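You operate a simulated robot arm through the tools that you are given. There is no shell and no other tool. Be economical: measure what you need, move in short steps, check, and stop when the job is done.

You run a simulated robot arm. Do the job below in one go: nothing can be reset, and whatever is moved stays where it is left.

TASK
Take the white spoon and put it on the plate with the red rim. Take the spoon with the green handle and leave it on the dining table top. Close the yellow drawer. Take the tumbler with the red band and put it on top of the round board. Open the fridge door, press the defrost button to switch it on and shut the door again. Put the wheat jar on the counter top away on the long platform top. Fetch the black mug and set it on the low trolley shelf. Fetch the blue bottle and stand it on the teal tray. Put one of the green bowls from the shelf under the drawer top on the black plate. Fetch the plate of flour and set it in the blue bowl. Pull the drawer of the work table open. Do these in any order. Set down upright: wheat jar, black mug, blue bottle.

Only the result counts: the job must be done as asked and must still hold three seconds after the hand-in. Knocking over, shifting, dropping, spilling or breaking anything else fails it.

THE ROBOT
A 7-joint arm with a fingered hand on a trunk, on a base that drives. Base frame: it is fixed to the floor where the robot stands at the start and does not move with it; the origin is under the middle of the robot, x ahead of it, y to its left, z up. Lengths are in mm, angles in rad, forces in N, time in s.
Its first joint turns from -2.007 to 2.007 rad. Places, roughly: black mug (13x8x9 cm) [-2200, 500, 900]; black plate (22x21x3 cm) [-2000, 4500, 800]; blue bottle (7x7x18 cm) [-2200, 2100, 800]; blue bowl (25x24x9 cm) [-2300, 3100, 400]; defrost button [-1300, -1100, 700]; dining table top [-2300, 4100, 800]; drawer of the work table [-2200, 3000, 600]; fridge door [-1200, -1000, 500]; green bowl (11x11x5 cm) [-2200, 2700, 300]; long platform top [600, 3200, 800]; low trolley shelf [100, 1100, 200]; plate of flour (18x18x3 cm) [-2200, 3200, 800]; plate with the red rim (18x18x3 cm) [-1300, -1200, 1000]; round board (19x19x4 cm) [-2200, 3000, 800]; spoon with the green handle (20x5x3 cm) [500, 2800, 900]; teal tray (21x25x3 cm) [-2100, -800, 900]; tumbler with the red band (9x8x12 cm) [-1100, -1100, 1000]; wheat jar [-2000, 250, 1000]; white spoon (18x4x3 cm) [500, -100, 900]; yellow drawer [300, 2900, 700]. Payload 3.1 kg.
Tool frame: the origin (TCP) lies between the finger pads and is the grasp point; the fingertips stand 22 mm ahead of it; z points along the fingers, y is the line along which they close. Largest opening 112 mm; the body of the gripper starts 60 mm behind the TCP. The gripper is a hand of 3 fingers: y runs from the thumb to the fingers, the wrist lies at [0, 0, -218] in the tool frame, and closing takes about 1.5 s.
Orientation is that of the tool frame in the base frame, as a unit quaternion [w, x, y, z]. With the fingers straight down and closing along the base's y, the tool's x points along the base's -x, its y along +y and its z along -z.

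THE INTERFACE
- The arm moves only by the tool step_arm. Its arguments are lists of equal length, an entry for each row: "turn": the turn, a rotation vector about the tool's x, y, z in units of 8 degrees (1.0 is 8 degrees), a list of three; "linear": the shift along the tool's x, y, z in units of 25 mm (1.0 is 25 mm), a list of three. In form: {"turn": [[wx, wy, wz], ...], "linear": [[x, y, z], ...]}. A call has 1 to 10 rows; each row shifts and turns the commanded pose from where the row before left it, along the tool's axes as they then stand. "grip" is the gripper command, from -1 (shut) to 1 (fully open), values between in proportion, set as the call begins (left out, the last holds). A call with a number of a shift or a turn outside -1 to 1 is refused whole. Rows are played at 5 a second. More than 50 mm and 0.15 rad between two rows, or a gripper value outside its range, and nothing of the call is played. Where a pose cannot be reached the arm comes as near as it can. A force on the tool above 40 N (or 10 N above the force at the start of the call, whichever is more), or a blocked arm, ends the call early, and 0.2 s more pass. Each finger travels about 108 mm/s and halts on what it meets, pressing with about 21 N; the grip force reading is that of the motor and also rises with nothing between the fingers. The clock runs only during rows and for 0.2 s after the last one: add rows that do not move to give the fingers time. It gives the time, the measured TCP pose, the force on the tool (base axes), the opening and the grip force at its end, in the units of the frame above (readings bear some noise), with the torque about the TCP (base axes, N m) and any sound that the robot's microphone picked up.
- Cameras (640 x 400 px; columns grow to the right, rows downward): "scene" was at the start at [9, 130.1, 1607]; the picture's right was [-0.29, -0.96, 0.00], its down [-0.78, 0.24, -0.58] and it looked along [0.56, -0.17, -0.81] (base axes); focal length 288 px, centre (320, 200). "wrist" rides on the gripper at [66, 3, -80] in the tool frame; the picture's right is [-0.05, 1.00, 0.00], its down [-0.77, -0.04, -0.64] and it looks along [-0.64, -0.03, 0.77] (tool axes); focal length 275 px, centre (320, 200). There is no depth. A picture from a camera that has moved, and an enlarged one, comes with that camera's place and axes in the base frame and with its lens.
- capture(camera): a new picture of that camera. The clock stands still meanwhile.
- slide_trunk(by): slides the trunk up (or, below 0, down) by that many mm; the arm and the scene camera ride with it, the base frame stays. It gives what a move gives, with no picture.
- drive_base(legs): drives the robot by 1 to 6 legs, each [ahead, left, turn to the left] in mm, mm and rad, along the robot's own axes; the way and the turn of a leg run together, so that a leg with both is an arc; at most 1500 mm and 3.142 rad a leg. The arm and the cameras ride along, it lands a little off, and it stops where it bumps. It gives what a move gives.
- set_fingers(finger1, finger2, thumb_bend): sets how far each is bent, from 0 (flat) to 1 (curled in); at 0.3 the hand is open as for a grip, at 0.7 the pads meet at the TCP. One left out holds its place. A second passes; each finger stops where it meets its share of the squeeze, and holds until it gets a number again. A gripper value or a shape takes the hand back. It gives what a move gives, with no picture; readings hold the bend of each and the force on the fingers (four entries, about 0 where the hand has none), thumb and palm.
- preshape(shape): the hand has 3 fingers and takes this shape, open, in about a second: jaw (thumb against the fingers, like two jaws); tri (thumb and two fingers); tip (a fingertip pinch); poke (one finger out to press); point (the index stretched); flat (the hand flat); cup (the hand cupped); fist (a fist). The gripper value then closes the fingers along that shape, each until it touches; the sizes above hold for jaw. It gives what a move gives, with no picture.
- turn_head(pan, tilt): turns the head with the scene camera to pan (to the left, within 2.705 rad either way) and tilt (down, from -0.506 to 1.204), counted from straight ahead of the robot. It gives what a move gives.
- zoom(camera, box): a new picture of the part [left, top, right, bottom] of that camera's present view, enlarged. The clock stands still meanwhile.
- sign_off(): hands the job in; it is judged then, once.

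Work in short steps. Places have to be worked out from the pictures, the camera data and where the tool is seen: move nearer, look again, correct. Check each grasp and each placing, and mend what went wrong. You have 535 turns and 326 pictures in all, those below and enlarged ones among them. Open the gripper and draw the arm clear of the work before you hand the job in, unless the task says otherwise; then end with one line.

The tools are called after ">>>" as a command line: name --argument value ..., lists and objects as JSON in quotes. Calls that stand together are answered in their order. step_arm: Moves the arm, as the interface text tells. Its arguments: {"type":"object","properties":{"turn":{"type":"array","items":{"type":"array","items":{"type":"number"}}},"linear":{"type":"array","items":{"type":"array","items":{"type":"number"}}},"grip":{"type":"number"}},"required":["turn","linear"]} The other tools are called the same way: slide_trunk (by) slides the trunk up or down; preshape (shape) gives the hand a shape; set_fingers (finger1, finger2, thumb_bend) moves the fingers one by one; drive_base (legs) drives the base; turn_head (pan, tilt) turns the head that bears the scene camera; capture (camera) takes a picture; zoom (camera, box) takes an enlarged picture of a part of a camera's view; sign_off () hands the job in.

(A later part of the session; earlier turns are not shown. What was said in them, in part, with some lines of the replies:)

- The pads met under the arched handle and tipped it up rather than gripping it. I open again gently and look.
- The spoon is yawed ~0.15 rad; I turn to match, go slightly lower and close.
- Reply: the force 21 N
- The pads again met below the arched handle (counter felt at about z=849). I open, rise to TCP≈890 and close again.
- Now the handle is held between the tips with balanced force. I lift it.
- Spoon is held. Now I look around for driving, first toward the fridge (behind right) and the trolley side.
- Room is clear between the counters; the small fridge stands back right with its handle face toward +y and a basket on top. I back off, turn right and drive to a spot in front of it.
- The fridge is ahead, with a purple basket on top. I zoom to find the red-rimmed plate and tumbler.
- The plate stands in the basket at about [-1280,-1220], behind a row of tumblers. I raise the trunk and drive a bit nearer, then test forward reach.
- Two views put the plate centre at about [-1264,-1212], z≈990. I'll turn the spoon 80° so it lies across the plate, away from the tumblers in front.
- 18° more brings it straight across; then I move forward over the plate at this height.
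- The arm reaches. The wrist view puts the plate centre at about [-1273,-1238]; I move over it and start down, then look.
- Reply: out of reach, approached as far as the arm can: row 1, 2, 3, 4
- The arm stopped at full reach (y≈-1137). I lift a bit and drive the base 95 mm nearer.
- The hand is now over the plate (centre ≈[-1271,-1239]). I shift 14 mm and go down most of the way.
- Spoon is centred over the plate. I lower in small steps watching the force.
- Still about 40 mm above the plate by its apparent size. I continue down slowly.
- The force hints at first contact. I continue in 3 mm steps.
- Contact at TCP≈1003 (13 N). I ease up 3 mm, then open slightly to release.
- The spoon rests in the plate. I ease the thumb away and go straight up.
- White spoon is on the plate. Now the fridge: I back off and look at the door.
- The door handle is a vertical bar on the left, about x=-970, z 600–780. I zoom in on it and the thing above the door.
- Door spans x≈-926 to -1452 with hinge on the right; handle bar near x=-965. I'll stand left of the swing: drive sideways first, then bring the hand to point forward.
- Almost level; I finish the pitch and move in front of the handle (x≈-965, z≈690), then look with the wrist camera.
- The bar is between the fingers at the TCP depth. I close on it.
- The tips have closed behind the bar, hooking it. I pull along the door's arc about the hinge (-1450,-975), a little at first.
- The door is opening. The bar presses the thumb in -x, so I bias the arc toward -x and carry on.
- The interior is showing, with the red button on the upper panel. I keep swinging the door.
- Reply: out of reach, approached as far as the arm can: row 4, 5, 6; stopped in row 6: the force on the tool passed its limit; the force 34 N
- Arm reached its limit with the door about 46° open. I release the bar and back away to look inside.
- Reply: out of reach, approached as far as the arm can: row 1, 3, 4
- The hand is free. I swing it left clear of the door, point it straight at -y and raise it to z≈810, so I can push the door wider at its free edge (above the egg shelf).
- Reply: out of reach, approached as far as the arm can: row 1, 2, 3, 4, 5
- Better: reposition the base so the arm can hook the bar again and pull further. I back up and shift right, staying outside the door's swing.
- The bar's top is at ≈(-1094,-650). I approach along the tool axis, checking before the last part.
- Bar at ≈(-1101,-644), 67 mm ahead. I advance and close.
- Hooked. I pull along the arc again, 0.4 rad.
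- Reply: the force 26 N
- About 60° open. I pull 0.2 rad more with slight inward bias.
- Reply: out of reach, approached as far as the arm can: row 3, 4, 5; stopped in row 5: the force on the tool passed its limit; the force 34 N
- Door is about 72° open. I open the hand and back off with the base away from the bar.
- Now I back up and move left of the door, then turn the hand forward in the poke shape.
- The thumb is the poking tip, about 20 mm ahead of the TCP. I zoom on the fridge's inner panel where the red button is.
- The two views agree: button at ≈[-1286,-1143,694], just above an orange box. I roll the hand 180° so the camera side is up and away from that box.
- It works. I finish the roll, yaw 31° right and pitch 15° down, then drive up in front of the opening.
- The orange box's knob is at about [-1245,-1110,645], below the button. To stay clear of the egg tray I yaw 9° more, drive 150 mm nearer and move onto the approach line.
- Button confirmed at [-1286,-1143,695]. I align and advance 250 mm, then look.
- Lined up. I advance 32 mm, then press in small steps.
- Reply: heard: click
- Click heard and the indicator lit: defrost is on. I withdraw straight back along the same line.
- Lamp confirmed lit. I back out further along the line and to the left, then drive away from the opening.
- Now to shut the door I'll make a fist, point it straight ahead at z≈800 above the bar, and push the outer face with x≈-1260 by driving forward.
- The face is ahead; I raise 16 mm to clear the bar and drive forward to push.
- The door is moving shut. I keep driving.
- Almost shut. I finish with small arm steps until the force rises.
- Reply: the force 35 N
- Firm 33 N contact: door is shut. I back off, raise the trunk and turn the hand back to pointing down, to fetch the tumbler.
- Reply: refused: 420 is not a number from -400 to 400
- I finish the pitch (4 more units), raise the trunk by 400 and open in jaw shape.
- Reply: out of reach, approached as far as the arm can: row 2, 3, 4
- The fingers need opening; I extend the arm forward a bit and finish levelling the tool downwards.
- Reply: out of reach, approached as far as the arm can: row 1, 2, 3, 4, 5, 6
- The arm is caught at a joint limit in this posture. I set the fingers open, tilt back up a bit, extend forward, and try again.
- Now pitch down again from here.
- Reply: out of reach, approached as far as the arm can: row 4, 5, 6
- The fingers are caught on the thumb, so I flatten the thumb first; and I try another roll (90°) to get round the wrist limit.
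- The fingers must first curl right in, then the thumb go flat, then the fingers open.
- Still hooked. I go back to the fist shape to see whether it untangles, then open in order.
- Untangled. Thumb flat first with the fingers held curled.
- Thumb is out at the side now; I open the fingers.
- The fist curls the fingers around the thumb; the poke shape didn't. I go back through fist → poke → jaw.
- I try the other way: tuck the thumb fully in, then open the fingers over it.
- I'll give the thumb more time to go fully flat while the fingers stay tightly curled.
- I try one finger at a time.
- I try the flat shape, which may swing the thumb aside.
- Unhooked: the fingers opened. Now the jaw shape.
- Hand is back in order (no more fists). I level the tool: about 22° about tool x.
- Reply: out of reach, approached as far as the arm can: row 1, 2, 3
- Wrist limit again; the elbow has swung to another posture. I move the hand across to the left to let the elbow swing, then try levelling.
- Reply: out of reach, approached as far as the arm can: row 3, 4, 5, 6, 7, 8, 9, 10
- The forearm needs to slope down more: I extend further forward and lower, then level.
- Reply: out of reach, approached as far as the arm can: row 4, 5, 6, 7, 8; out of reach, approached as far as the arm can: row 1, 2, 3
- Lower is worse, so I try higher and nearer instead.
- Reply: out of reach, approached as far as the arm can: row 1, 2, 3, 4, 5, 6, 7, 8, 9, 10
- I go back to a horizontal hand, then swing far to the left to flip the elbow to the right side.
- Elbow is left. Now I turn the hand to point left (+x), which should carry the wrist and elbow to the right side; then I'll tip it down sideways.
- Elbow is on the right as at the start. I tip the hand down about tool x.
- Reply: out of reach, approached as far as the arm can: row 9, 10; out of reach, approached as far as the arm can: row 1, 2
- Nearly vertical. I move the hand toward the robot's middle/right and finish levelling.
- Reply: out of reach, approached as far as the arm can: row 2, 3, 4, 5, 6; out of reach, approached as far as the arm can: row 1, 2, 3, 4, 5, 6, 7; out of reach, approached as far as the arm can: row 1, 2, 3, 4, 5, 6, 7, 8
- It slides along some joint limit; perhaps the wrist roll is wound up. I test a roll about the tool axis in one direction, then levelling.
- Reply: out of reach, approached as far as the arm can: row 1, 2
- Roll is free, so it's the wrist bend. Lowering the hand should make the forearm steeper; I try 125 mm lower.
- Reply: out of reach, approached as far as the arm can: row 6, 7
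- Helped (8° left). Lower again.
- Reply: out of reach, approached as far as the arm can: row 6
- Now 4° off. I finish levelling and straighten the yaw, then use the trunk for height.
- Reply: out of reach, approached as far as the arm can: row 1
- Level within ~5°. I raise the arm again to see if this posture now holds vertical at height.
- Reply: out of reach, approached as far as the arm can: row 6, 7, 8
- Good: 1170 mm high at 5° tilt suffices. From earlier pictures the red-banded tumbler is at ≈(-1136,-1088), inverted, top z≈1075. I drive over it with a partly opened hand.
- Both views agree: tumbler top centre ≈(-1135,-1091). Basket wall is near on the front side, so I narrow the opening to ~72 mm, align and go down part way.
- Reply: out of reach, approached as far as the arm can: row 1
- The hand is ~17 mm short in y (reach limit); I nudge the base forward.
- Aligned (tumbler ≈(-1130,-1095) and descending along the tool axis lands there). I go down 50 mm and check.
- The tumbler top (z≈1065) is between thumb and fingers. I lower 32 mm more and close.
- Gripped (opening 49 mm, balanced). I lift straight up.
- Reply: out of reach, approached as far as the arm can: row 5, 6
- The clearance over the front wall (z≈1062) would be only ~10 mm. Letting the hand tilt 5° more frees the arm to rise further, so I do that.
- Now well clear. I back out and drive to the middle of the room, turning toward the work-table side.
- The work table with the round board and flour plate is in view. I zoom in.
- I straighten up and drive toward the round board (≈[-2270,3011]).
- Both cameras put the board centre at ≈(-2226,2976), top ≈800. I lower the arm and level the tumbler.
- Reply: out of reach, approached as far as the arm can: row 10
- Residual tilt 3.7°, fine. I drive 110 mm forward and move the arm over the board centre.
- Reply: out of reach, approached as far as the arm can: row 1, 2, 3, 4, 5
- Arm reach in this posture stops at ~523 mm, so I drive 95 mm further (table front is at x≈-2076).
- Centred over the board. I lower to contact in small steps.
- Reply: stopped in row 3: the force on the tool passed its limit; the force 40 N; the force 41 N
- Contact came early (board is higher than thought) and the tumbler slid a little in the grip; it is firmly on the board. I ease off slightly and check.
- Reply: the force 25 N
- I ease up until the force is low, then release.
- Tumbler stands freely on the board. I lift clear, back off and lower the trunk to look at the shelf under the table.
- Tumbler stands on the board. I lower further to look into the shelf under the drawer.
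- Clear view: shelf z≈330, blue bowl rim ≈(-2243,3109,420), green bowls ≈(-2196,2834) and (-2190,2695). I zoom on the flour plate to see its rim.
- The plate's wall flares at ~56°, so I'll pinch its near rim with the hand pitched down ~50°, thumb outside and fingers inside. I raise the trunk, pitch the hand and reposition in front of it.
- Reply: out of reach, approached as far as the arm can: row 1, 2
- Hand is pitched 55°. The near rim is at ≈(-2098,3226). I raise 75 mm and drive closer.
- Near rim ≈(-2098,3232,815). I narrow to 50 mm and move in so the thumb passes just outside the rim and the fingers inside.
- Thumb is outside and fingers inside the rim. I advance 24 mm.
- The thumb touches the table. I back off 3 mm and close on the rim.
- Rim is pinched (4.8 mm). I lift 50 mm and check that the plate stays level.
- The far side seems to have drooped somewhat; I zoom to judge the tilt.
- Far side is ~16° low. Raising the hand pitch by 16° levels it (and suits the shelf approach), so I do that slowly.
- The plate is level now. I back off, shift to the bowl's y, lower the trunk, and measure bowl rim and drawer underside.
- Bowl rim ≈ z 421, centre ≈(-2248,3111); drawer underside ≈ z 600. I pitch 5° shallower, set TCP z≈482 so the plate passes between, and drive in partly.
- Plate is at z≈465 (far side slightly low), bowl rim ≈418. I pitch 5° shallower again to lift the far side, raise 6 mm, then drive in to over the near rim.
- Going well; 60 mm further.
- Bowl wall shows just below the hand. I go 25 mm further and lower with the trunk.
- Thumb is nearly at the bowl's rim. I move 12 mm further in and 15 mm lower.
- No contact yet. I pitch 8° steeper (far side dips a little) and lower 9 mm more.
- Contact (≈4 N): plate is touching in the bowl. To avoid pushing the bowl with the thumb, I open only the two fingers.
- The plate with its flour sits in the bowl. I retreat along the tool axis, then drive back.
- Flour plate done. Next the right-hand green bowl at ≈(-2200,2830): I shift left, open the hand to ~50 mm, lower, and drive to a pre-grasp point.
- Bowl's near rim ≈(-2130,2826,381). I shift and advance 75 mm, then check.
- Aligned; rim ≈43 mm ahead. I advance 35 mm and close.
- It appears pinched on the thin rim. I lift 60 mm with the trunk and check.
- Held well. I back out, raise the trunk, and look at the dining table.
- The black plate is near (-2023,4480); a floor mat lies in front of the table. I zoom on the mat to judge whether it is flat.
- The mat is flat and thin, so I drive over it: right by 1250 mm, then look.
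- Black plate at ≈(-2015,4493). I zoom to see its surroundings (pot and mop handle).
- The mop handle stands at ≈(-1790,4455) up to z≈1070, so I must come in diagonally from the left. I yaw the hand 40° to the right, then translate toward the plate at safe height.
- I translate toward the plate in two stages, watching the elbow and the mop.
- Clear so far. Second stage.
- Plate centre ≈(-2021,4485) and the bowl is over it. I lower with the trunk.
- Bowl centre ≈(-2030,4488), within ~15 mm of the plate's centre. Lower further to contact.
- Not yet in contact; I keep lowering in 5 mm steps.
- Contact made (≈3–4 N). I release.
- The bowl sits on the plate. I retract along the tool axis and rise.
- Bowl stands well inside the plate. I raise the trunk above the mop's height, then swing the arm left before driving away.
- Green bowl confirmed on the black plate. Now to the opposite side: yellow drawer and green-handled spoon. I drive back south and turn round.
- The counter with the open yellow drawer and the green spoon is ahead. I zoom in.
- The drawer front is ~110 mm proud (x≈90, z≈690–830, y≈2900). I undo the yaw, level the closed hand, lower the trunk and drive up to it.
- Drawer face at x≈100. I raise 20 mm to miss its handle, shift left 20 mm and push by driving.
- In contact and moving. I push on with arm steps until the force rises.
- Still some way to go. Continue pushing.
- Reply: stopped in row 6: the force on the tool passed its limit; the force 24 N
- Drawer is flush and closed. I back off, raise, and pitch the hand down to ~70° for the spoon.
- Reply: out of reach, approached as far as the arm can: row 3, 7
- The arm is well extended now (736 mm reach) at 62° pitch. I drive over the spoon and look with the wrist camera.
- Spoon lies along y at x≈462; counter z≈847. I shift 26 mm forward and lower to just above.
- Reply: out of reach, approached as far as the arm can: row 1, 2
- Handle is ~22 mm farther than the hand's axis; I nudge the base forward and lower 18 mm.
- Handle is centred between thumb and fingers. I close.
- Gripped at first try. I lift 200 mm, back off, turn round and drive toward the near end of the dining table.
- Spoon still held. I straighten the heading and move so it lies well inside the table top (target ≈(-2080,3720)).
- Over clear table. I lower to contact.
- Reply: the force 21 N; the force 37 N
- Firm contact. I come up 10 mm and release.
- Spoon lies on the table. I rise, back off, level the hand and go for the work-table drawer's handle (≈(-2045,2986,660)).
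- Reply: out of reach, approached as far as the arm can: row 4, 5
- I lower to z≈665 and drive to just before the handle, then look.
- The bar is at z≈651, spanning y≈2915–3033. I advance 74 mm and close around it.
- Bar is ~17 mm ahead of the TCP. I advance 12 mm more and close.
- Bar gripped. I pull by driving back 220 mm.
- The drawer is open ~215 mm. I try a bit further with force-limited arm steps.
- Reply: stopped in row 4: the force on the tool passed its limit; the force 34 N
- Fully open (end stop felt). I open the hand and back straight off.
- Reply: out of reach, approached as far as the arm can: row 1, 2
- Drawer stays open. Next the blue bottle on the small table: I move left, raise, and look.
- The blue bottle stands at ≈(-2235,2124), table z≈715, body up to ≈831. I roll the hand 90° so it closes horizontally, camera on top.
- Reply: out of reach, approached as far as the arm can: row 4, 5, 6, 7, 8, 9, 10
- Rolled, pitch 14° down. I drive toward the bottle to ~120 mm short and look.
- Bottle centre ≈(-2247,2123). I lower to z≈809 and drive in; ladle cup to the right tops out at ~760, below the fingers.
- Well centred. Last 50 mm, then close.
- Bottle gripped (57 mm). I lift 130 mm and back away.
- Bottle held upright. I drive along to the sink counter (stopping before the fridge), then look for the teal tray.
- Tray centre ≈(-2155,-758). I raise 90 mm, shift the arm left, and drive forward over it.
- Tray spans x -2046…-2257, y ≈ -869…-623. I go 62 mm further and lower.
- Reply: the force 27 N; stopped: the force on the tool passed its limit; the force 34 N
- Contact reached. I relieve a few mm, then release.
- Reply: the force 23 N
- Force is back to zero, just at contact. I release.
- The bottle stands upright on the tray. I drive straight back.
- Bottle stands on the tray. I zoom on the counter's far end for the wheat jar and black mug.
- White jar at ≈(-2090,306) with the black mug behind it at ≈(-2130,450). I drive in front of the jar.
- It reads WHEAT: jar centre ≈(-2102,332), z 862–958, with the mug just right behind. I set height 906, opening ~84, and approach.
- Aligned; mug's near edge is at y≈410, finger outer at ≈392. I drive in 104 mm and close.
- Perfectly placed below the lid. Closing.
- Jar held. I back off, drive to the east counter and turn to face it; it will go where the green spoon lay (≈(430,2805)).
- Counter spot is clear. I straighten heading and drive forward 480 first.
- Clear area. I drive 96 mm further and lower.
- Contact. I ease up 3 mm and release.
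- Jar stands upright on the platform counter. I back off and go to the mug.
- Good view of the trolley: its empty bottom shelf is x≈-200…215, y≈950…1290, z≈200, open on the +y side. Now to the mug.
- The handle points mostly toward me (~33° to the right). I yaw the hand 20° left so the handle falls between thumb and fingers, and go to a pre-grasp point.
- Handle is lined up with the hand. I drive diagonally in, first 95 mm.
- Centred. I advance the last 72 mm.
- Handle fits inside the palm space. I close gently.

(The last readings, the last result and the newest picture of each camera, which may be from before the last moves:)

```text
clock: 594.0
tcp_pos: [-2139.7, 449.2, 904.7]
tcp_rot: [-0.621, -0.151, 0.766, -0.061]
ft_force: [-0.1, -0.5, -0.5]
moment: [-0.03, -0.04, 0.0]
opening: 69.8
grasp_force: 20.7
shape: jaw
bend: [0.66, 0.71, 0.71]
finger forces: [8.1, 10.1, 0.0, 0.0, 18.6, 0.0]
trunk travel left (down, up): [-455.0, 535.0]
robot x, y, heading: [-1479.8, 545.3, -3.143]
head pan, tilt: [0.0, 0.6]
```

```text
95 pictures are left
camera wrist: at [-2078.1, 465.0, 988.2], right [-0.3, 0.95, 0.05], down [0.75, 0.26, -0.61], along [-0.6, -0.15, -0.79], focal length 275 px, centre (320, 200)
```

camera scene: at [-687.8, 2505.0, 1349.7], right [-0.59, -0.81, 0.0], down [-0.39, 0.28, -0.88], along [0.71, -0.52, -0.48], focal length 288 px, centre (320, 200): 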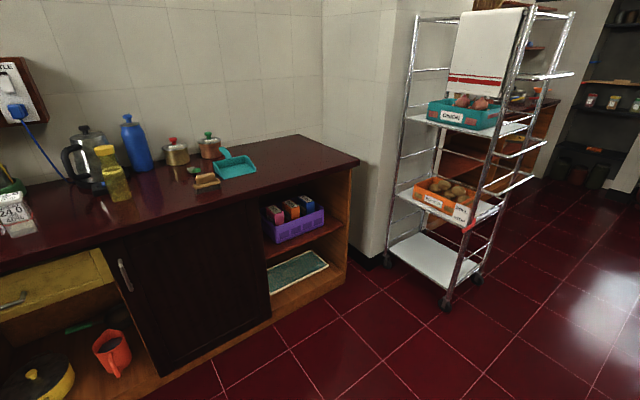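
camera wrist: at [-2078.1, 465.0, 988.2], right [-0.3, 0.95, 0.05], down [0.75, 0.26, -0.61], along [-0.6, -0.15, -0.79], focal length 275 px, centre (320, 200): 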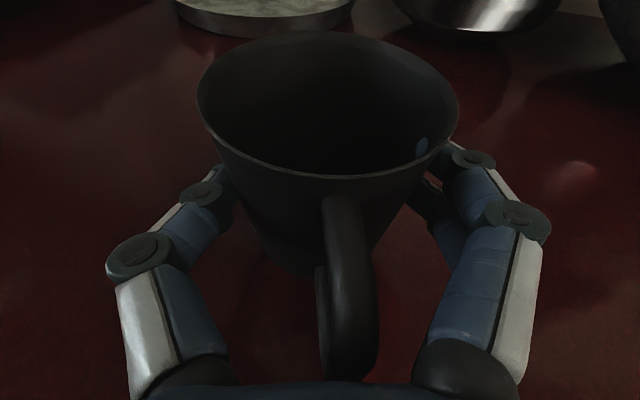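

Gripped. Lift 100 mm and back out.

>>> slide_trunk --by 100

>>> drive_base --legs '[[-500, 0, 0]]'

>>> capture --camera "wrist"

```text
clock: 595.4
tcp_pos: [-2140.7, 450.0, 1003.6]
tcp_rot: [-0.621, -0.151, 0.767, -0.061]
ft_force: [-0.4, -0.5, -2.1]
moment: [0.03, -0.01, 0.03]
opening: 69.9
grasp_force: 20.8
shape: jaw
bend: [0.66, 0.71, 0.71]
finger forces: [8.1, 10.3, 0.0, 0.1, 18.6, 0.0]
trunk travel left (down, up): [-555.0, 435.0]
robot x, y, heading: [-1481.2, 538.1, -3.137]
head pan, tilt: [0.0, 0.6]
```

```text
clock: 598.3
tcp_pos: [-1645.4, 451.2, 1005.5]
tcp_rot: [-0.621, -0.152, 0.766, -0.061]
ft_force: [1.1, -0.3, -1.4]
moment: [-0.04, 0.01, 0.02]
opening: 69.8
grasp_force: 21.0
shape: jaw
bend: [0.66, 0.71, 0.71]
finger forces: [8.1, 10.3, 0.1, 0.1, 18.5, 0.0]
trunk travel left (down, up): [-555.0, 435.0]
robot x, y, heading: [-983.8, 547.0, -3.136]
head pan, tilt: [0.0, 0.6]
```

```text
94 pictures are left
camera wrist: at [-1583.9, 466.4, 1088.4], right [-0.3, 0.95, 0.05], down [0.75, 0.27, -0.61], along [-0.6, -0.15, -0.79], focal length 275 px, centre (320, 200)
```

wrist: 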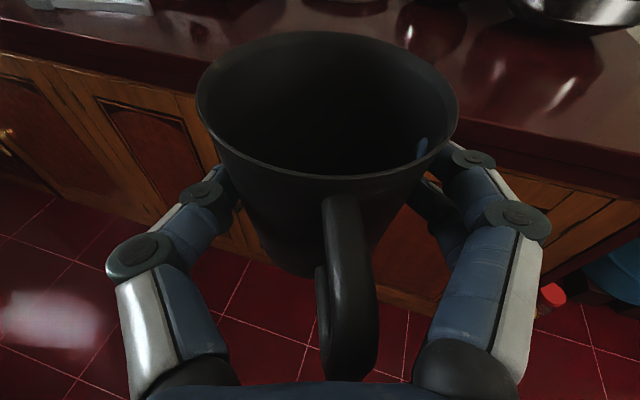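

Mug held upright. I drive to the +y side of the trolley and turn to face it.

>>> drive_base --legs '[[0, -1500, 0], [0, -180, 0], [0, 0, 1.565], [0, 850, 0]]'

>>> turn_head --pan 0 --tilt 0.7

>>> capture --camera "scene"

```text
clock: 614.6
tcp_pos: [-35.6, 1527.2, 1004.5]
tcp_rot: [0.398, 0.648, -0.437, 0.481]
ft_force: [0.3, -0.2, -2.2]
moment: [0.03, 0.02, 0.01]
opening: 70.0
grasp_force: 21.2
shape: jaw
bend: [0.66, 0.71, 0.71]
finger forces: [8.1, 10.2, 0.0, 0.1, 18.6, 0.1]
trunk travel left (down, up): [-555.0, 435.0]
robot x, y, heading: [-130.2, 2188.5, -1.572]
head pan, tilt: [0.0, 0.6]
```

```text
clock: 615.3
tcp_pos: [-36.9, 1528.0, 1004.8]
tcp_rot: [0.397, 0.648, -0.437, 0.481]
ft_force: [0.2, 0.1, -1.6]
moment: [0.02, -0.01, -0.02]
opening: 69.8
grasp_force: 20.3
shape: jaw
bend: [0.66, 0.71, 0.71]
finger forces: [8.1, 10.3, 0.0, 0.0, 18.6, 0.0]
trunk travel left (down, up): [-555.0, 435.0]
robot x, y, heading: [-124.5, 2188.7, -1.574]
head pan, tilt: [0.0, 0.7]
```

```text
93 pictures are left
camera scene: at [23.0, 2160.9, 1432.0], right [-1.0, 0.0, 0.0], down [0.0, 0.64, -0.77], along [0.0, -0.77, -0.64], focal length 288 px, centre (320, 200)
```

scene: 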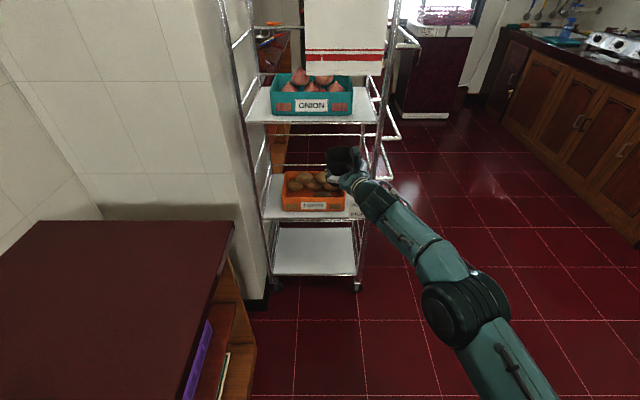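

Bottom shelf spans x≈-165…270, y≈940…1275, with lots of clearance below the middle shelf. I shift left 60 mm and lower trunk and arm.

>>> drive_base --legs '[[0, 60, 0]]'

>>> slide_trunk --by -400

>>> slide_trunk --by -140

>>> step_arm --turn '[[0, 0, 0], [0, 0, 0], [0, 0, 0], [0, 0, 0]]' --linear '[[-0.97, -0.09, 0.22], [-0.97, -0.09, 0.22], [-0.97, -0.09, 0.22], [-0.97, -0.09, 0.22]]'

>>> capture --camera "scene"

```text
clock: 616.3
tcp_pos: [26.0, 1527.2, 1005.6]
tcp_rot: [0.397, 0.648, -0.436, 0.482]
ft_force: [-0.1, 0.5, -2.6]
moment: [0.03, -0.01, -0.05]
opening: 69.4
grasp_force: 21.4
shape: jaw
bend: [0.66, 0.71, 0.71]
finger forces: [8.0, 10.2, 0.0, 0.0, 18.7, 0.0]
trunk travel left (down, up): [-555.0, 435.0]
robot x, y, heading: [-65.2, 2186.0, -1.569]
head pan, tilt: [0.0, 0.7]
```

```text
clock: 620.1
tcp_pos: [25.2, 1527.9, 605.1]
tcp_rot: [0.397, 0.648, -0.436, 0.482]
ft_force: [-0.1, 0.8, -1.3]
moment: [0.0, 0.04, -0.02]
opening: 69.8
grasp_force: 21.0
shape: jaw
bend: [0.66, 0.71, 0.71]
finger forces: [8.2, 10.3, 0.0, 0.0, 18.5, 0.1]
trunk travel left (down, up): [-155.0, 835.0]
robot x, y, heading: [-67.6, 2185.9, -1.569]
head pan, tilt: [0.0, 0.7]
```

```text
clock: 621.8
tcp_pos: [25.6, 1527.3, 464.5]
tcp_rot: [0.397, 0.648, -0.437, 0.481]
ft_force: [-0.1, -0.7, -2.0]
moment: [0.02, -0.01, -0.01]
opening: 69.4
grasp_force: 21.2
shape: jaw
bend: [0.66, 0.71, 0.71]
finger forces: [8.1, 10.3, 0.0, 0.0, 18.6, 0.1]
trunk travel left (down, up): [-15.0, 975.0]
robot x, y, heading: [-65.7, 2189.4, -1.57]
head pan, tilt: [0.0, 0.7]
```

```text
clock: 622.8
tcp_pos: [24.6, 1529.6, 366.0]
tcp_rot: [0.398, 0.647, -0.437, 0.481]
ft_force: [-0.6, -0.7, -0.9]
moment: [0.05, 0.01, -0.02]
opening: 69.6
grasp_force: 21.5
shape: jaw
bend: [0.66, 0.71, 0.71]
finger forces: [8.1, 10.2, 0.0, 0.0, 18.6, 0.0]
trunk travel left (down, up): [-15.0, 975.0]
robot x, y, heading: [-67.4, 2187.2, -1.569]
head pan, tilt: [0.0, 0.7]
```

```text
92 pictures are left
camera scene: at [84.4, 2161.3, 892.0], right [-1.0, 0.0, 0.0], down [0.0, 0.64, -0.76], along [0.0, -0.76, -0.64], focal length 288 px, centre (320, 200)
```

scene: 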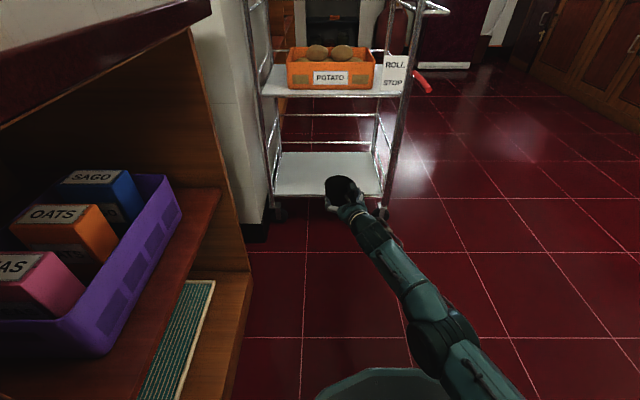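

Combining both views, the shelf is at z≈110–150, y≈880–1240. I lower the arm to ~260 and drive in partly.

>>> step_arm --turn '[[0, 0, 0], [0, 0, 0], [0, 0, 0], [0, 0, 0]]' --linear '[[-0.97, -0.09, 0.22], [-0.97, -0.09, 0.22], [-0.97, -0.09, 0.22], [-0.97, -0.09, 0.22]]'

>>> drive_base --legs '[[230, 0, 0]]'

>>> capture --camera "scene"

>>> capture --camera "wrist"

```text
clock: 623.8
tcp_pos: [23.0, 1528.7, 285.2]
tcp_rot: [0.392, 0.654, -0.44, 0.475]
ft_force: [-0.2, 0.2, -1.8]
moment: [0.03, -0.04, -0.02]
opening: 69.7
grasp_force: 20.5
shape: jaw
bend: [0.66, 0.71, 0.71]
finger forces: [8.0, 10.2, 0.0, 0.1, 18.5, 0.0]
out of reach, approached as far as the arm can: row 4
trunk travel left (down, up): [-15.0, 975.0]
robot x, y, heading: [-71.2, 2186.5, -1.57]
head pan, tilt: [0.0, 0.7]
```

```text
clock: 625.5
tcp_pos: [26.8, 1301.3, 285.1]
tcp_rot: [0.391, 0.655, -0.438, 0.476]
ft_force: [0.7, -1.3, -1.5]
moment: [-0.01, -0.04, -0.04]
opening: 69.7
grasp_force: 21.3
shape: jaw
bend: [0.66, 0.71, 0.71]
finger forces: [8.1, 10.2, 0.0, 0.0, 18.5, 0.0]
trunk travel left (down, up): [-15.0, 975.0]
robot x, y, heading: [-65.6, 1956.6, -1.567]
head pan, tilt: [0.0, 0.7]
```

```text
91 pictures are left
camera scene: at [85.4, 1934.2, 891.9], right [-1.0, -0.01, 0.0], down [0.0, 0.64, -0.76], along [0.01, -0.76, -0.64], focal length 288 px, centre (320, 200)
```

scene: 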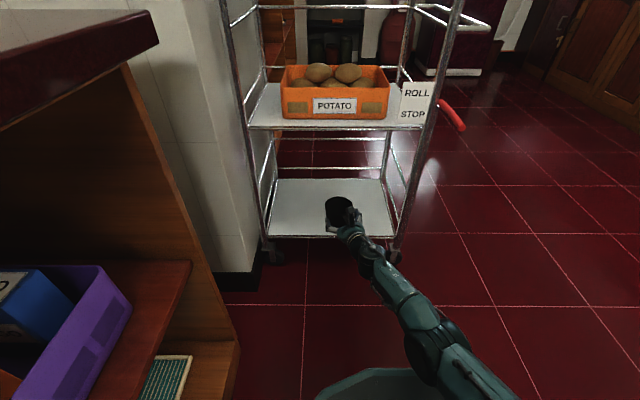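

```text
90 pictures are left
camera wrist: at [12.4, 1361.6, 369.3], right [-0.95, -0.3, 0.05], down [-0.27, 0.76, -0.6], along [0.14, -0.58, -0.8], focal length 275 px, centre (320, 200)
```

wrist: 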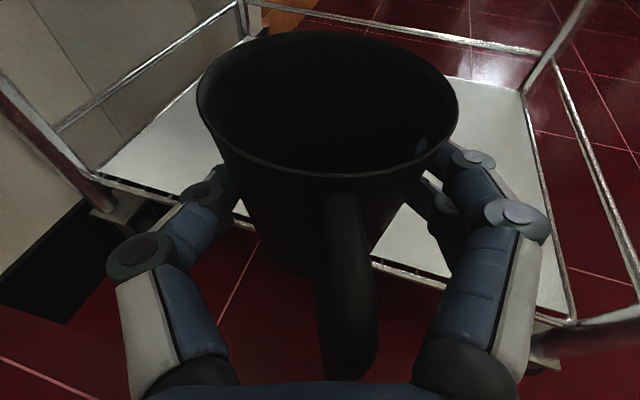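

Shelf measured at z≈144, front edge y≈1246. The arm hit a limit at z=285, so I use the last trunk travel and try lowering while extending.

>>> slide_trunk --by -15

>>> step_arm --turn '[[0, 0, 0], [0, 0, 0]]' --linear '[[-0.9, 0, 0.5], [-0.9, 0, 0.5]]'

```text
clock: 626.1
tcp_pos: [27.6, 1301.2, 270.8]
tcp_rot: [0.391, 0.655, -0.437, 0.476]
ft_force: [0.6, 0.4, -0.7]
moment: [0.0, -0.03, 0.02]
opening: 69.8
grasp_force: 20.6
shape: jaw
bend: [0.66, 0.71, 0.71]
finger forces: [8.1, 10.3, 0.2, 0.0, 18.5, 0.1]
trunk travel left (down, up): [0.0, 990.0]
robot x, y, heading: [-71.0, 1957.8, -1.56]
head pan, tilt: [0.0, 0.7]
```

```text
clock: 626.7
tcp_pos: [25.1, 1286.6, 252.1]
tcp_rot: [0.385, 0.662, -0.442, 0.468]
ft_force: [0.6, -0.7, -1.8]
moment: [0.02, -0.01, -0.01]
opening: 69.7
grasp_force: 21.3
shape: jaw
bend: [0.66, 0.71, 0.71]
finger forces: [8.3, 10.3, 0.1, 0.1, 19.0, 0.0]
out of reach, approached as far as the arm can: row 1, 2
trunk travel left (down, up): [0.0, 990.0]
robot x, y, heading: [-66.3, 1958.1, -1.557]
head pan, tilt: [0.0, 0.7]
```

Likely extension-limited at this low height. I retract the arm ~115 mm toward the robot while lowering, then continue down.

>>> step_arm --turn '[[0, 0, 0], [0, 0, 0], [0, 0, 0], [0, 0, 0], [0, 0, 0]]' --linear '[[-0.3, 0, -0.95], [-0.3, 0, -0.95], [-0.3, 0, -0.95], [-0.3, 0, -0.95], [-0.3, 0, -0.95]]'

>>> step_arm --turn '[[0, 0, 0], [0, 0, 0]]' --linear '[[-0.9, -0.09, 0.2], [-0.9, -0.09, 0.2]]'

>>> capture --camera "scene"

```text
clock: 627.9
tcp_pos: [27.8, 1321.8, 249.1]
tcp_rot: [0.376, 0.665, -0.438, 0.474]
ft_force: [0.0, 0.7, -1.6]
moment: [-0.01, 0.01, -0.02]
opening: 69.6
grasp_force: 20.7
shape: jaw
bend: [0.66, 0.71, 0.71]
finger forces: [8.2, 10.5, 0.0, 0.1, 18.9, 0.0]
out of reach, approached as far as the arm can: row 1, 2, 3, 4, 5
trunk travel left (down, up): [0.0, 990.0]
robot x, y, heading: [-64.4, 1959.2, -1.564]
head pan, tilt: [0.0, 0.7]
```

```text
clock: 628.5
tcp_pos: [27.0, 1323.9, 241.0]
tcp_rot: [0.372, 0.669, -0.439, 0.471]
ft_force: [0.7, -0.3, -1.6]
moment: [0.03, -0.03, -0.04]
opening: 69.5
grasp_force: 21.5
shape: jaw
bend: [0.66, 0.71, 0.71]
finger forces: [8.3, 10.5, 0.0, 0.1, 18.9, 0.1]
out of reach, approached as far as the arm can: row 1, 2
trunk travel left (down, up): [0.0, 990.0]
robot x, y, heading: [-68.2, 1961.6, -1.561]
head pan, tilt: [0.0, 0.7]
```

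```text
89 pictures are left
camera scene: at [83.5, 1916.1, 875.4], right [-1.0, -0.01, 0.0], down [0.0, 0.66, -0.75], along [0.01, -0.75, -0.66], focal length 288 px, centre (320, 200)
```

scene: 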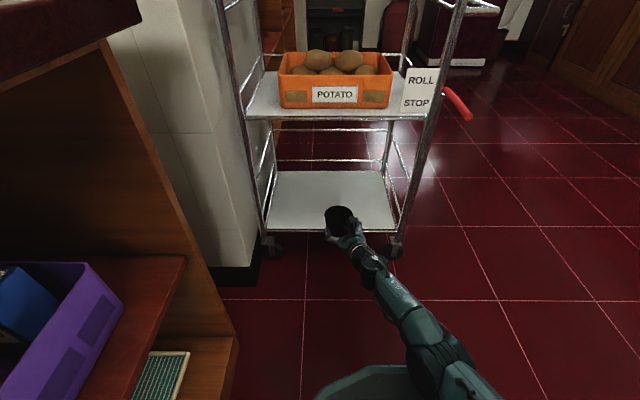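

The wrist can't bend up enough when retracted. I try the other way: extend forward, which makes the forearm shallower (backing the base first).

>>> drive_base --legs '[[-120, 0, 0]]'

>>> step_arm --turn '[[0, 0, 0], [0, 0, 0], [0, 0, 0], [0, 0, 0], [0, 0, 0], [0, 0, 0]]' --linear '[[0, 0, 0.95], [0, 0, 0.95], [0, 0, 0.95], [0, 0, 0.95], [0, 0, 0.95], [0, 0, 0.95]]'

>>> step_arm --turn '[[0, 0.25, 0], [0, 0.25, 0]]' --linear '[[-0.5, 0, 0], [-0.5, 0, 0]]'

```text
clock: 629.8
tcp_pos: [26.3, 1443.3, 241.3]
tcp_rot: [0.373, 0.668, -0.44, 0.47]
ft_force: [-0.8, -0.5, -1.3]
moment: [0.0, 0.02, 0.03]
opening: 69.5
grasp_force: 20.8
shape: jaw
bend: [0.66, 0.71, 0.71]
finger forces: [8.3, 10.4, 0.0, 0.1, 19.0, 0.0]
trunk travel left (down, up): [0.0, 990.0]
robot x, y, heading: [-68.0, 2077.6, -1.562]
head pan, tilt: [0.0, 0.7]
```

```text
clock: 631.2
tcp_pos: [69.2, 1316.0, 249.9]
tcp_rot: [0.377, 0.669, -0.434, 0.471]
ft_force: [0.1, -0.6, -1.8]
moment: [0.04, -0.01, 0.0]
opening: 69.7
grasp_force: 20.7
shape: jaw
bend: [0.66, 0.71, 0.71]
finger forces: [8.1, 10.1, 0.0, 0.0, 18.5, 0.0]
out of reach, approached as far as the arm can: row 2, 3, 4, 5, 6
trunk travel left (down, up): [0.0, 990.0]
robot x, y, heading: [-67.9, 2083.5, -1.562]
head pan, tilt: [0.0, 0.7]
```

```text
clock: 631.8
tcp_pos: [67.9, 1315.4, 249.2]
tcp_rot: [0.377, 0.669, -0.434, 0.472]
ft_force: [0.6, 0.6, -1.3]
moment: [0.03, -0.01, -0.01]
opening: 70.0
grasp_force: 21.6
shape: jaw
bend: [0.66, 0.71, 0.71]
finger forces: [8.1, 10.2, 0.1, 0.0, 18.5, 0.1]
out of reach, approached as far as the arm can: row 1, 2
trunk travel left (down, up): [0.0, 990.0]
robot x, y, heading: [-66.7, 2078.5, -1.565]
head pan, tilt: [0.0, 0.7]
```

It's a wrist-bend limit, so the hand must be pitched more steeply on the mug. I test how low it gets with 24° more pitch (mug is empty, tilting is harmless).

>>> drive_base --legs '[[-120, 0, 0]]'

>>> step_arm --turn '[[0, -1, 0], [0, -1, 0], [0, -1, 0], [0, 0, 0], [0, 0, 0], [0, 0, 0], [0, 0, 0]]' --linear '[[0, 0, -0.5], [0, 0, -0.5], [0, 0, 0], [-0.8, -0.07, 0.6], [-0.8, -0.07, 0.6], [-0.8, -0.07, 0.6], [-0.8, -0.07, 0.6]]'

```text
clock: 633.0
tcp_pos: [70.4, 1435.9, 249.3]
tcp_rot: [0.378, 0.668, -0.434, 0.472]
ft_force: [-0.1, -0.2, -1.5]
moment: [-0.01, -0.03, 0.01]
opening: 69.6
grasp_force: 21.2
shape: jaw
bend: [0.66, 0.71, 0.71]
finger forces: [8.0, 10.2, 0.0, 0.1, 18.5, 0.0]
trunk travel left (down, up): [0.0, 990.0]
robot x, y, heading: [-70.7, 2201.6, -1.561]
head pan, tilt: [0.0, 0.7]
```

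```text
clock: 634.6
tcp_pos: [56.6, 1461.3, 158.6]
tcp_rot: [0.279, 0.752, -0.503, 0.323]
ft_force: [0.5, 0.4, -0.9]
moment: [-0.01, -0.01, 0.03]
opening: 69.5
grasp_force: 21.4
shape: jaw
bend: [0.66, 0.71, 0.71]
finger forces: [8.1, 10.2, 0.0, 0.0, 18.4, 0.1]
trunk travel left (down, up): [0.0, 990.0]
robot x, y, heading: [-71.7, 2195.2, -1.56]
head pan, tilt: [0.0, 0.7]
```

With 40° pitch it reaches z=158 easily. A 30° pitch (mug leaning ~17°, well within its tipping-back range) should suffice; I raise the trunk 90 mm, set the pitch, and drive in.

>>> slide_trunk --by 90

>>> step_arm --turn '[[0, 0.6, 0], [0, 0.6, 0]]' --linear '[[0, 0, 0], [0, 0, 0]]'

>>> capture --camera "scene"

```text
clock: 635.9
tcp_pos: [58.0, 1462.7, 248.7]
tcp_rot: [0.278, 0.753, -0.502, 0.322]
ft_force: [0.2, 0.1, -1.4]
moment: [0.01, 0.01, 0.0]
opening: 69.4
grasp_force: 21.1
shape: jaw
bend: [0.66, 0.71, 0.71]
finger forces: [8.0, 10.1, 0.0, 0.0, 18.4, 0.0]
trunk travel left (down, up): [-90.0, 900.0]
robot x, y, heading: [-67.2, 2195.2, -1.565]
head pan, tilt: [0.0, 0.7]
```

```text
clock: 636.5
tcp_pos: [56.4, 1463.4, 250.0]
tcp_rot: [0.321, 0.722, -0.477, 0.385]
ft_force: [-0.3, 0.5, -1.7]
moment: [0.07, 0.03, 0.02]
opening: 69.5
grasp_force: 20.9
shape: jaw
bend: [0.66, 0.71, 0.71]
finger forces: [8.0, 10.2, 0.0, 0.1, 18.4, 0.0]
trunk travel left (down, up): [-90.0, 900.0]
robot x, y, heading: [-69.2, 2198.0, -1.566]
head pan, tilt: [0.0, 0.7]
```

```text
88 pictures are left
camera scene: at [83.8, 2173.3, 966.9], right [-1.0, -0.01, 0.0], down [-0.01, 0.64, -0.76], along [0.01, -0.76, -0.64], focal length 288 px, centre (320, 200)
```

scene: 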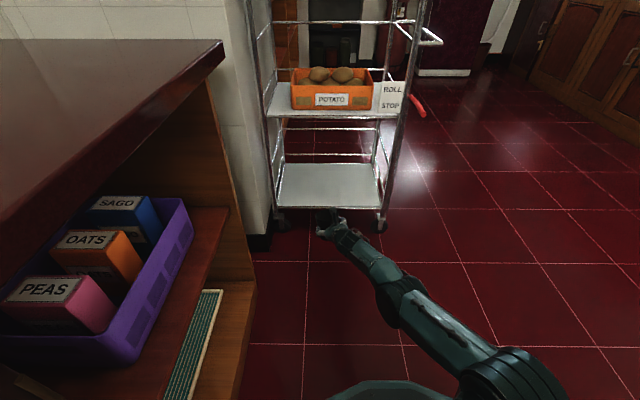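

No limit hit yet, so I try reducing the lean further.

>>> step_arm --turn '[[0, 0.4, 0], [0, 0.4, 0], [0, 0.4, 0]]' --linear '[[0.4, 0, -0.1], [0.4, 0, -0.1], [0, 0, 0]]'

```text
clock: 637.2
tcp_pos: [60.4, 1457.8, 276.1]
tcp_rot: [0.353, 0.693, -0.454, 0.435]
ft_force: [0.5, -0.4, -1.6]
moment: [0.03, 0.01, 0.0]
opening: 69.6
grasp_force: 21.4
shape: jaw
bend: [0.66, 0.71, 0.71]
finger forces: [7.9, 10.1, 0.1, 0.1, 18.4, 0.1]
out of reach, approached as far as the arm can: row 3
trunk travel left (down, up): [-90.0, 900.0]
robot x, y, heading: [-65.8, 2195.2, -1.565]
head pan, tilt: [0.0, 0.7]
```

Lean is now only ~9°, and the lowest reachable TCP (186) matches the shelf. I drive in over the shelf.

>>> drive_base --legs '[[200, 0, -0.006]]'

>>> capture --camera "wrist"

>>> capture --camera "scene"

```text
clock: 638.8
tcp_pos: [58.9, 1264.7, 276.0]
tcp_rot: [0.354, 0.692, -0.455, 0.435]
ft_force: [-0.3, -0.4, -1.9]
moment: [0.03, 0.03, 0.0]
opening: 69.3
grasp_force: 21.0
shape: jaw
bend: [0.66, 0.71, 0.71]
finger forces: [7.9, 10.1, 0.1, 0.0, 18.3, 0.0]
trunk travel left (down, up): [-90.0, 900.0]
robot x, y, heading: [-66.5, 2004.4, -1.561]
head pan, tilt: [0.0, 0.7]
```

```text
87 pictures are left
camera wrist: at [48.3, 1313.2, 368.1], right [-0.95, -0.32, 0.05], down [-0.3, 0.82, -0.48], along [0.11, -0.47, -0.88], focal length 275 px, centre (320, 200)
```

wrist: 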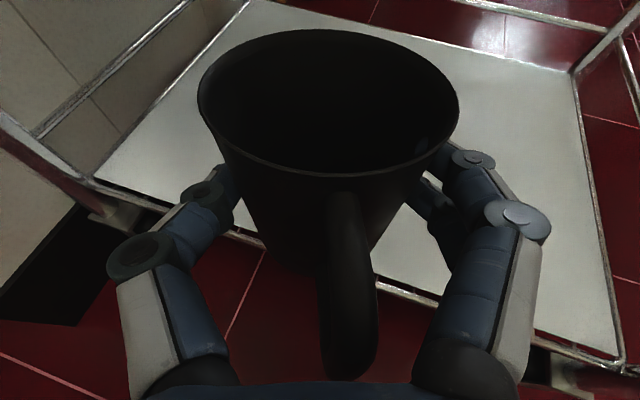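

```text
86 pictures are left
camera scene: at [85.0, 1979.7, 966.9], right [-1.0, -0.01, 0.0], down [0.0, 0.64, -0.76], along [0.0, -0.76, -0.64], focal length 288 px, centre (320, 200)
```

scene: 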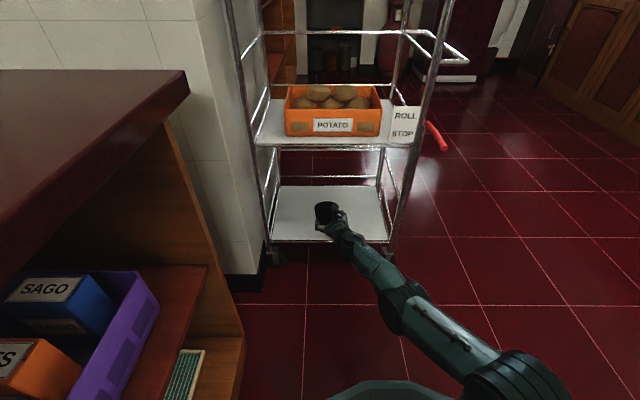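

Front edge at y≈1250. I go 110 mm further, then lower with the trunk.

>>> drive_base --legs '[[112, 0, 0]]'

>>> slide_trunk --by -70

>>> capture --camera "wrist"

>>> zoom --camera "scene" --box '[240, 140, 440, 300]'

```text
clock: 640.0
tcp_pos: [62.2, 1152.1, 275.9]
tcp_rot: [0.354, 0.693, -0.454, 0.434]
ft_force: [-0.1, -0.6, -0.6]
moment: [0.0, -0.01, -0.01]
opening: 69.3
grasp_force: 20.6
shape: jaw
bend: [0.66, 0.71, 0.71]
finger forces: [7.9, 10.1, 0.1, 0.0, 18.3, 0.0]
trunk travel left (down, up): [-90.0, 900.0]
robot x, y, heading: [-63.8, 1892.5, -1.564]
head pan, tilt: [0.0, 0.7]
```

```text
clock: 641.1
tcp_pos: [62.9, 1152.1, 208.7]
tcp_rot: [0.354, 0.692, -0.453, 0.436]
ft_force: [0.1, -0.5, 6.5]
moment: [-0.12, -0.19, 0.04]
opening: 68.0
grasp_force: 20.9
shape: jaw
bend: [0.67, 0.71, 0.71]
finger forces: [8.4, 11.3, 0.1, 0.0, 19.3, 0.1]
trunk travel left (down, up): [-20.0, 970.0]
robot x, y, heading: [-71.2, 1890.4, -1.563]
head pan, tilt: [0.0, 0.7]
```

```text
85 pictures are left
camera wrist: at [51.6, 1200.4, 300.1], right [-0.95, -0.32, 0.05], down [-0.31, 0.82, -0.48], along [0.11, -0.47, -0.88], focal length 275 px, centre (320, 200)
```

wrist: 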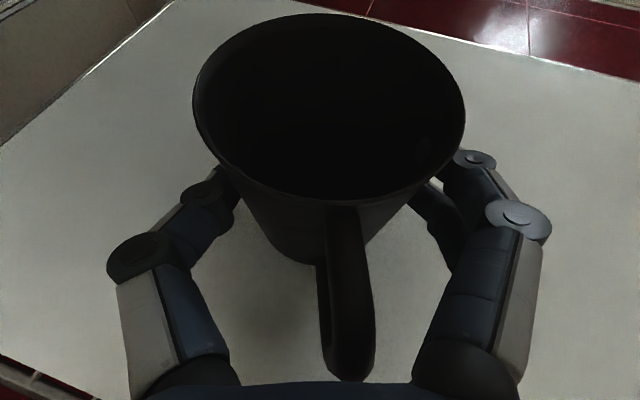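

```text
2.50 times, centred on (340, 220) of scene
camera zoom: at [85.7, 1867.9, 897.1], right [-1.0, -0.01, 0.0], down [-0.01, 0.64, -0.77], along [0.01, -0.77, -0.64], focal length 719 px, centre (270, 150)
```

zoom: 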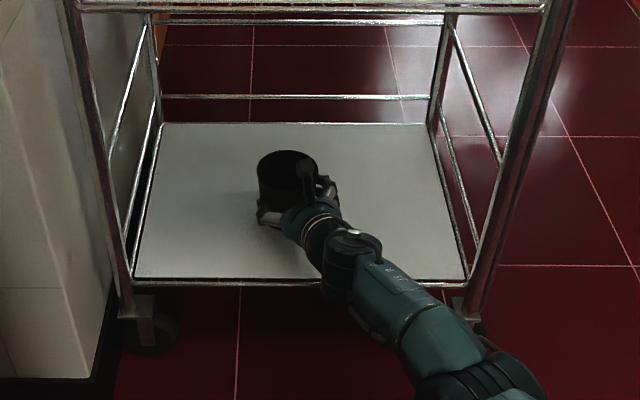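

Contact (6.5 N) and the mug has begun to level itself on the shelf. I lower a few mm more to seat it.

>>> slide_trunk --by -4

>>> slide_trunk --by -4

>>> capture --camera "wrist"

```text
clock: 641.6
tcp_pos: [63.2, 1150.7, 206.3]
tcp_rot: [0.355, 0.691, -0.453, 0.437]
ft_force: [0.0, -0.3, 19.8]
moment: [-0.27, -0.21, 0.04]
opening: 67.7
grasp_force: 20.9
shape: jaw
bend: [0.67, 0.71, 0.71]
finger forces: [8.2, 11.2, 0.0, 0.1, 19.3, 0.0]
trunk travel left (down, up): [-16.0, 974.0]
robot x, y, heading: [-67.1, 1894.8, -1.561]
head pan, tilt: [0.0, 0.7]
```

```text
clock: 642.2
tcp_pos: [63.0, 1151.6, 203.0]
tcp_rot: [0.356, 0.691, -0.452, 0.438]
ft_force: [0.5, -1.9, 25.3]
moment: [-0.3, -0.15, 0.08]
opening: 67.7
grasp_force: 20.9
shape: jaw
bend: [0.67, 0.71, 0.71]
finger forces: [8.3, 10.8, 0.0, 0.0, 18.9, 0.1]
trunk travel left (down, up): [-12.0, 978.0]
robot x, y, heading: [-66.6, 1891.6, -1.563]
head pan, tilt: [0.0, 0.7]
```

```text
83 pictures are left
camera wrist: at [51.7, 1200.8, 294.8], right [-0.95, -0.32, 0.05], down [-0.31, 0.82, -0.48], along [0.11, -0.47, -0.87], focal length 275 px, centre (320, 200)
```

wrist: 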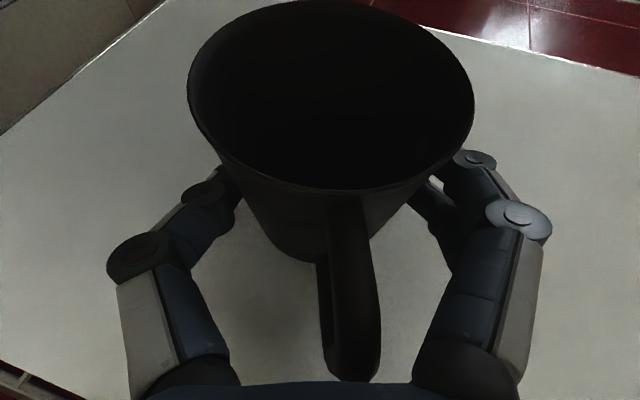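

The mug is seated nearly flat. I relieve the pressure by 4 mm and release.

>>> slide_trunk --by 4

>>> step_arm --turn '[[0, 0, 0], [0, 0, 0], [0, 0, 0], [0, 0, 0], [0, 0, 0]]' --linear '[[0, 0, 0], [0, 0, 0], [0, 0, 0], [0, 0, 0], [0, 0, 0]]' --grip 0.7

>>> capture --camera "wrist"

```text
clock: 642.7
tcp_pos: [62.3, 1153.1, 203.7]
tcp_rot: [0.354, 0.693, -0.454, 0.435]
ft_force: [1.0, -2.8, 16.5]
moment: [-0.25, -0.13, 0.04]
opening: 67.5
grasp_force: 20.9
shape: jaw
bend: [0.67, 0.71, 0.71]
finger forces: [8.6, 11.2, 0.0, 0.1, 19.2, 0.1]
trunk travel left (down, up): [-16.0, 974.0]
robot x, y, heading: [-67.3, 1889.9, -1.561]
head pan, tilt: [0.0, 0.7]
```

```text
clock: 643.9
tcp_pos: [63.7, 1152.1, 201.6]
tcp_rot: [0.353, 0.693, -0.454, 0.434]
ft_force: [0.5, 0.6, -0.8]
moment: [-0.01, 0.0, -0.01]
opening: 94.8
grasp_force: 0.1
shape: jaw
bend: [0.54, 0.54, 0.5]
finger forces: [0.1, 0.0, 0.0, 0.1, 0.0, 0.0]
trunk travel left (down, up): [-16.0, 974.0]
robot x, y, heading: [-65.0, 1892.8, -1.558]
head pan, tilt: [0.0, 0.7]
```

```text
82 pictures are left
camera wrist: at [51.6, 1200.4, 294.1], right [-0.95, -0.32, 0.05], down [-0.31, 0.82, -0.48], along [0.11, -0.47, -0.88], focal length 275 px, centre (320, 200)
```

wrist: 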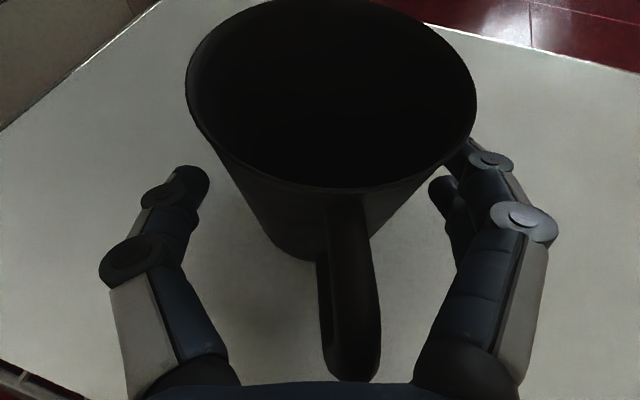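

The mug stands on its own. I back out along the hand's own axis.

>>> drive_base --legs '[[-90, -30, 0]]'

>>> drive_base --legs '[[-300, 0, 0]]'

>>> zoom --camera "scene" --box '[220, 60, 460, 240]'

```text
clock: 645.0
tcp_pos: [31.0, 1242.2, 201.8]
tcp_rot: [0.353, 0.693, -0.454, 0.435]
ft_force: [-1.1, -0.2, 0.7]
moment: [-0.01, 0.04, 0.0]
opening: 95.2
grasp_force: 0.0
shape: jaw
bend: [0.54, 0.54, 0.5]
finger forces: [0.0, 0.0, 0.0, 0.0, 0.0, 0.0]
trunk travel left (down, up): [-16.0, 974.0]
robot x, y, heading: [-97.4, 1979.5, -1.565]
head pan, tilt: [0.0, 0.7]
```

```text
clock: 647.1
tcp_pos: [25.7, 1542.9, 201.6]
tcp_rot: [0.354, 0.692, -0.455, 0.434]
ft_force: [-0.1, -0.4, -0.2]
moment: [-0.04, 0.03, 0.04]
opening: 95.2
grasp_force: 0.0
shape: jaw
bend: [0.54, 0.54, 0.5]
finger forces: [0.0, 0.0, 0.0, 0.1, 0.0, 0.1]
trunk travel left (down, up): [-16.0, 974.0]
robot x, y, heading: [-100.2, 2282.0, -1.567]
head pan, tilt: [0.0, 0.7]
```

```text
2.22 times, centred on (340, 150) of scene
camera zoom: at [52.3, 2257.2, 892.9], right [-1.0, -0.01, 0.0], down [0.0, 0.64, -0.76], along [0.0, -0.76, -0.64], focal length 639 px, centre (276, 311)
```

zoom: 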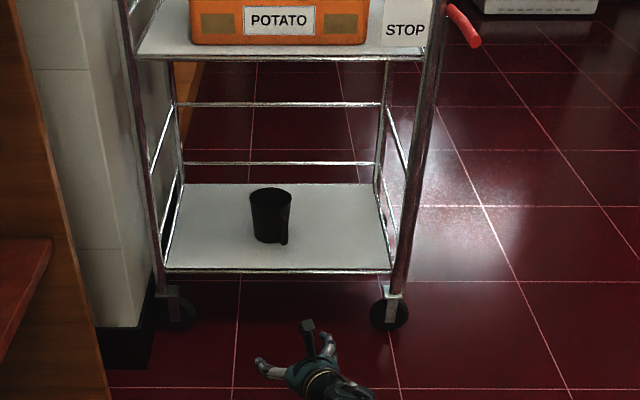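

Mug stands upright on the low shelf and the arm is clear. I raise the arm a little and take a last look at the fridge side before handing in.

>>> slide_trunk --by 300

>>> drive_base --legs '[[0, -700, 0]]'

>>> turn_head --pan -0.2 --tilt 0.3

>>> capture --camera "scene"

>>> turn_head --pan -2.2 --tilt 0.4

>>> capture --camera "scene"

>>> turn_head --pan 2.0 --tilt 0.4

>>> capture --camera "scene"

```text
clock: 650.1
tcp_pos: [26.0, 1541.4, 501.7]
tcp_rot: [0.355, 0.691, -0.456, 0.434]
ft_force: [0.4, -0.7, -0.8]
moment: [-0.01, 0.02, 0.03]
opening: 95.2
grasp_force: 0.0
shape: jaw
bend: [0.54, 0.54, 0.5]
finger forces: [0.0, 0.0, 0.0, 0.0, 0.0, 0.0]
trunk travel left (down, up): [-316.0, 674.0]
robot x, y, heading: [-100.5, 2280.6, -1.565]
head pan, tilt: [0.0, 0.7]
```

```text
clock: 653.9
tcp_pos: [-663.3, 1539.6, 502.7]
tcp_rot: [0.355, 0.691, -0.457, 0.433]
ft_force: [-0.1, 0.0, -0.2]
moment: [0.01, 0.01, 0.02]
opening: 95.0
grasp_force: 0.2
shape: jaw
bend: [0.54, 0.54, 0.5]
finger forces: [0.0, 0.0, 0.0, 0.1, 0.1, 0.0]
trunk travel left (down, up): [-316.0, 674.0]
robot x, y, heading: [-785.1, 2282.2, -1.571]
head pan, tilt: [0.0, 0.7]
```

```text
clock: 654.7
tcp_pos: [-662.2, 1540.8, 502.3]
tcp_rot: [0.356, 0.691, -0.457, 0.433]
ft_force: [0.4, -0.1, 0.5]
moment: [-0.02, 0.01, 0.01]
opening: 94.6
grasp_force: 0.1
shape: jaw
bend: [0.54, 0.54, 0.5]
finger forces: [0.1, 0.0, 0.0, 0.0, 0.1, 0.1]
trunk travel left (down, up): [-316.0, 674.0]
robot x, y, heading: [-784.2, 2278.2, -1.572]
head pan, tilt: [-0.201, 0.3]
```

```text
80 pictures are left
camera scene: at [-651.5, 2248.0, 1229.0], right [-0.98, 0.2, 0.0], down [0.06, 0.29, -0.95], along [-0.19, -0.94, -0.3], focal length 288 px, centre (320, 200)
```

scene: 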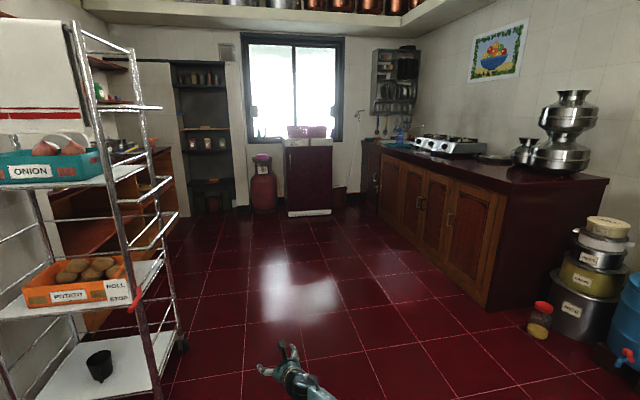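

```text
clock: 656.6
tcp_pos: [-661.9, 1540.1, 502.4]
tcp_rot: [0.355, 0.691, -0.457, 0.433]
ft_force: [1.2, -0.6, -0.1]
moment: [-0.02, 0.01, -0.01]
opening: 95.0
grasp_force: 0.1
shape: jaw
bend: [0.54, 0.54, 0.5]
finger forces: [0.0, 0.1, 0.1, 0.0, 0.0, 0.1]
trunk travel left (down, up): [-316.0, 674.0]
robot x, y, heading: [-782.4, 2279.7, -1.568]
head pan, tilt: [-2.201, 0.4]
```

```text
79 pictures are left
camera scene: at [-707.8, 2394.1, 1219.8], right [0.59, 0.81, 0.0], down [0.31, -0.23, -0.92], along [-0.74, 0.54, -0.39], focal length 288 px, centre (320, 200)
```

scene: 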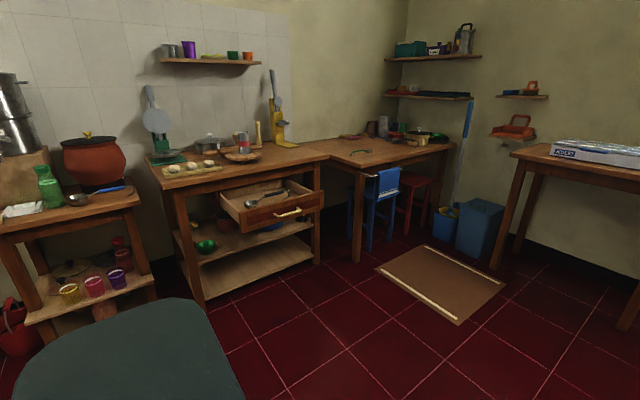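

```text
clock: 660.0
tcp_pos: [-662.4, 1538.8, 501.8]
tcp_rot: [0.356, 0.691, -0.457, 0.433]
ft_force: [0.1, -0.6, -0.5]
moment: [-0.02, 0.0, 0.01]
opening: 95.1
grasp_force: 0.0
shape: jaw
bend: [0.54, 0.54, 0.5]
finger forces: [0.1, 0.0, 0.0, 0.0, 0.0, 0.0]
trunk travel left (down, up): [-316.0, 674.0]
robot x, y, heading: [-785.9, 2284.2, -1.568]
head pan, tilt: [2.0, 0.4]
```

```text
78 pictures are left
camera scene: at [-548.7, 2378.1, 1219.8], right [0.42, -0.91, 0.0], down [-0.35, -0.16, -0.92], along [0.84, 0.38, -0.39], focal length 288 px, centre (320, 200)
```

scene: 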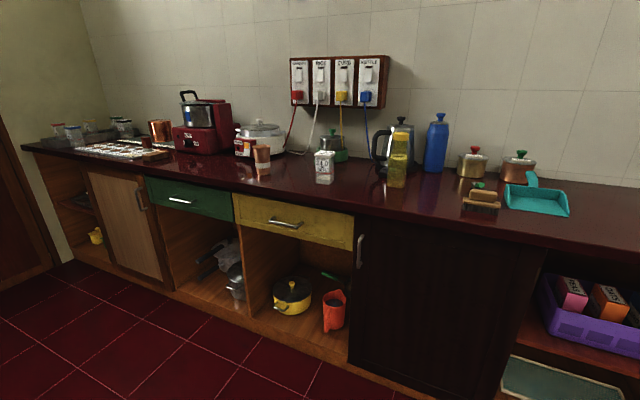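

All results are in view: fridge shut, yellow drawer closed, jar standing, drawer open, mug on the low shelf, the arm clear with the hand open. I hand in.

>>> sign_off

```text
The job is handed in.
```

I did all eleven tasks and handed the job in; the wheat jar, black mug and blue bottle were standing upright when I last looked, and the judge's result has not come back.
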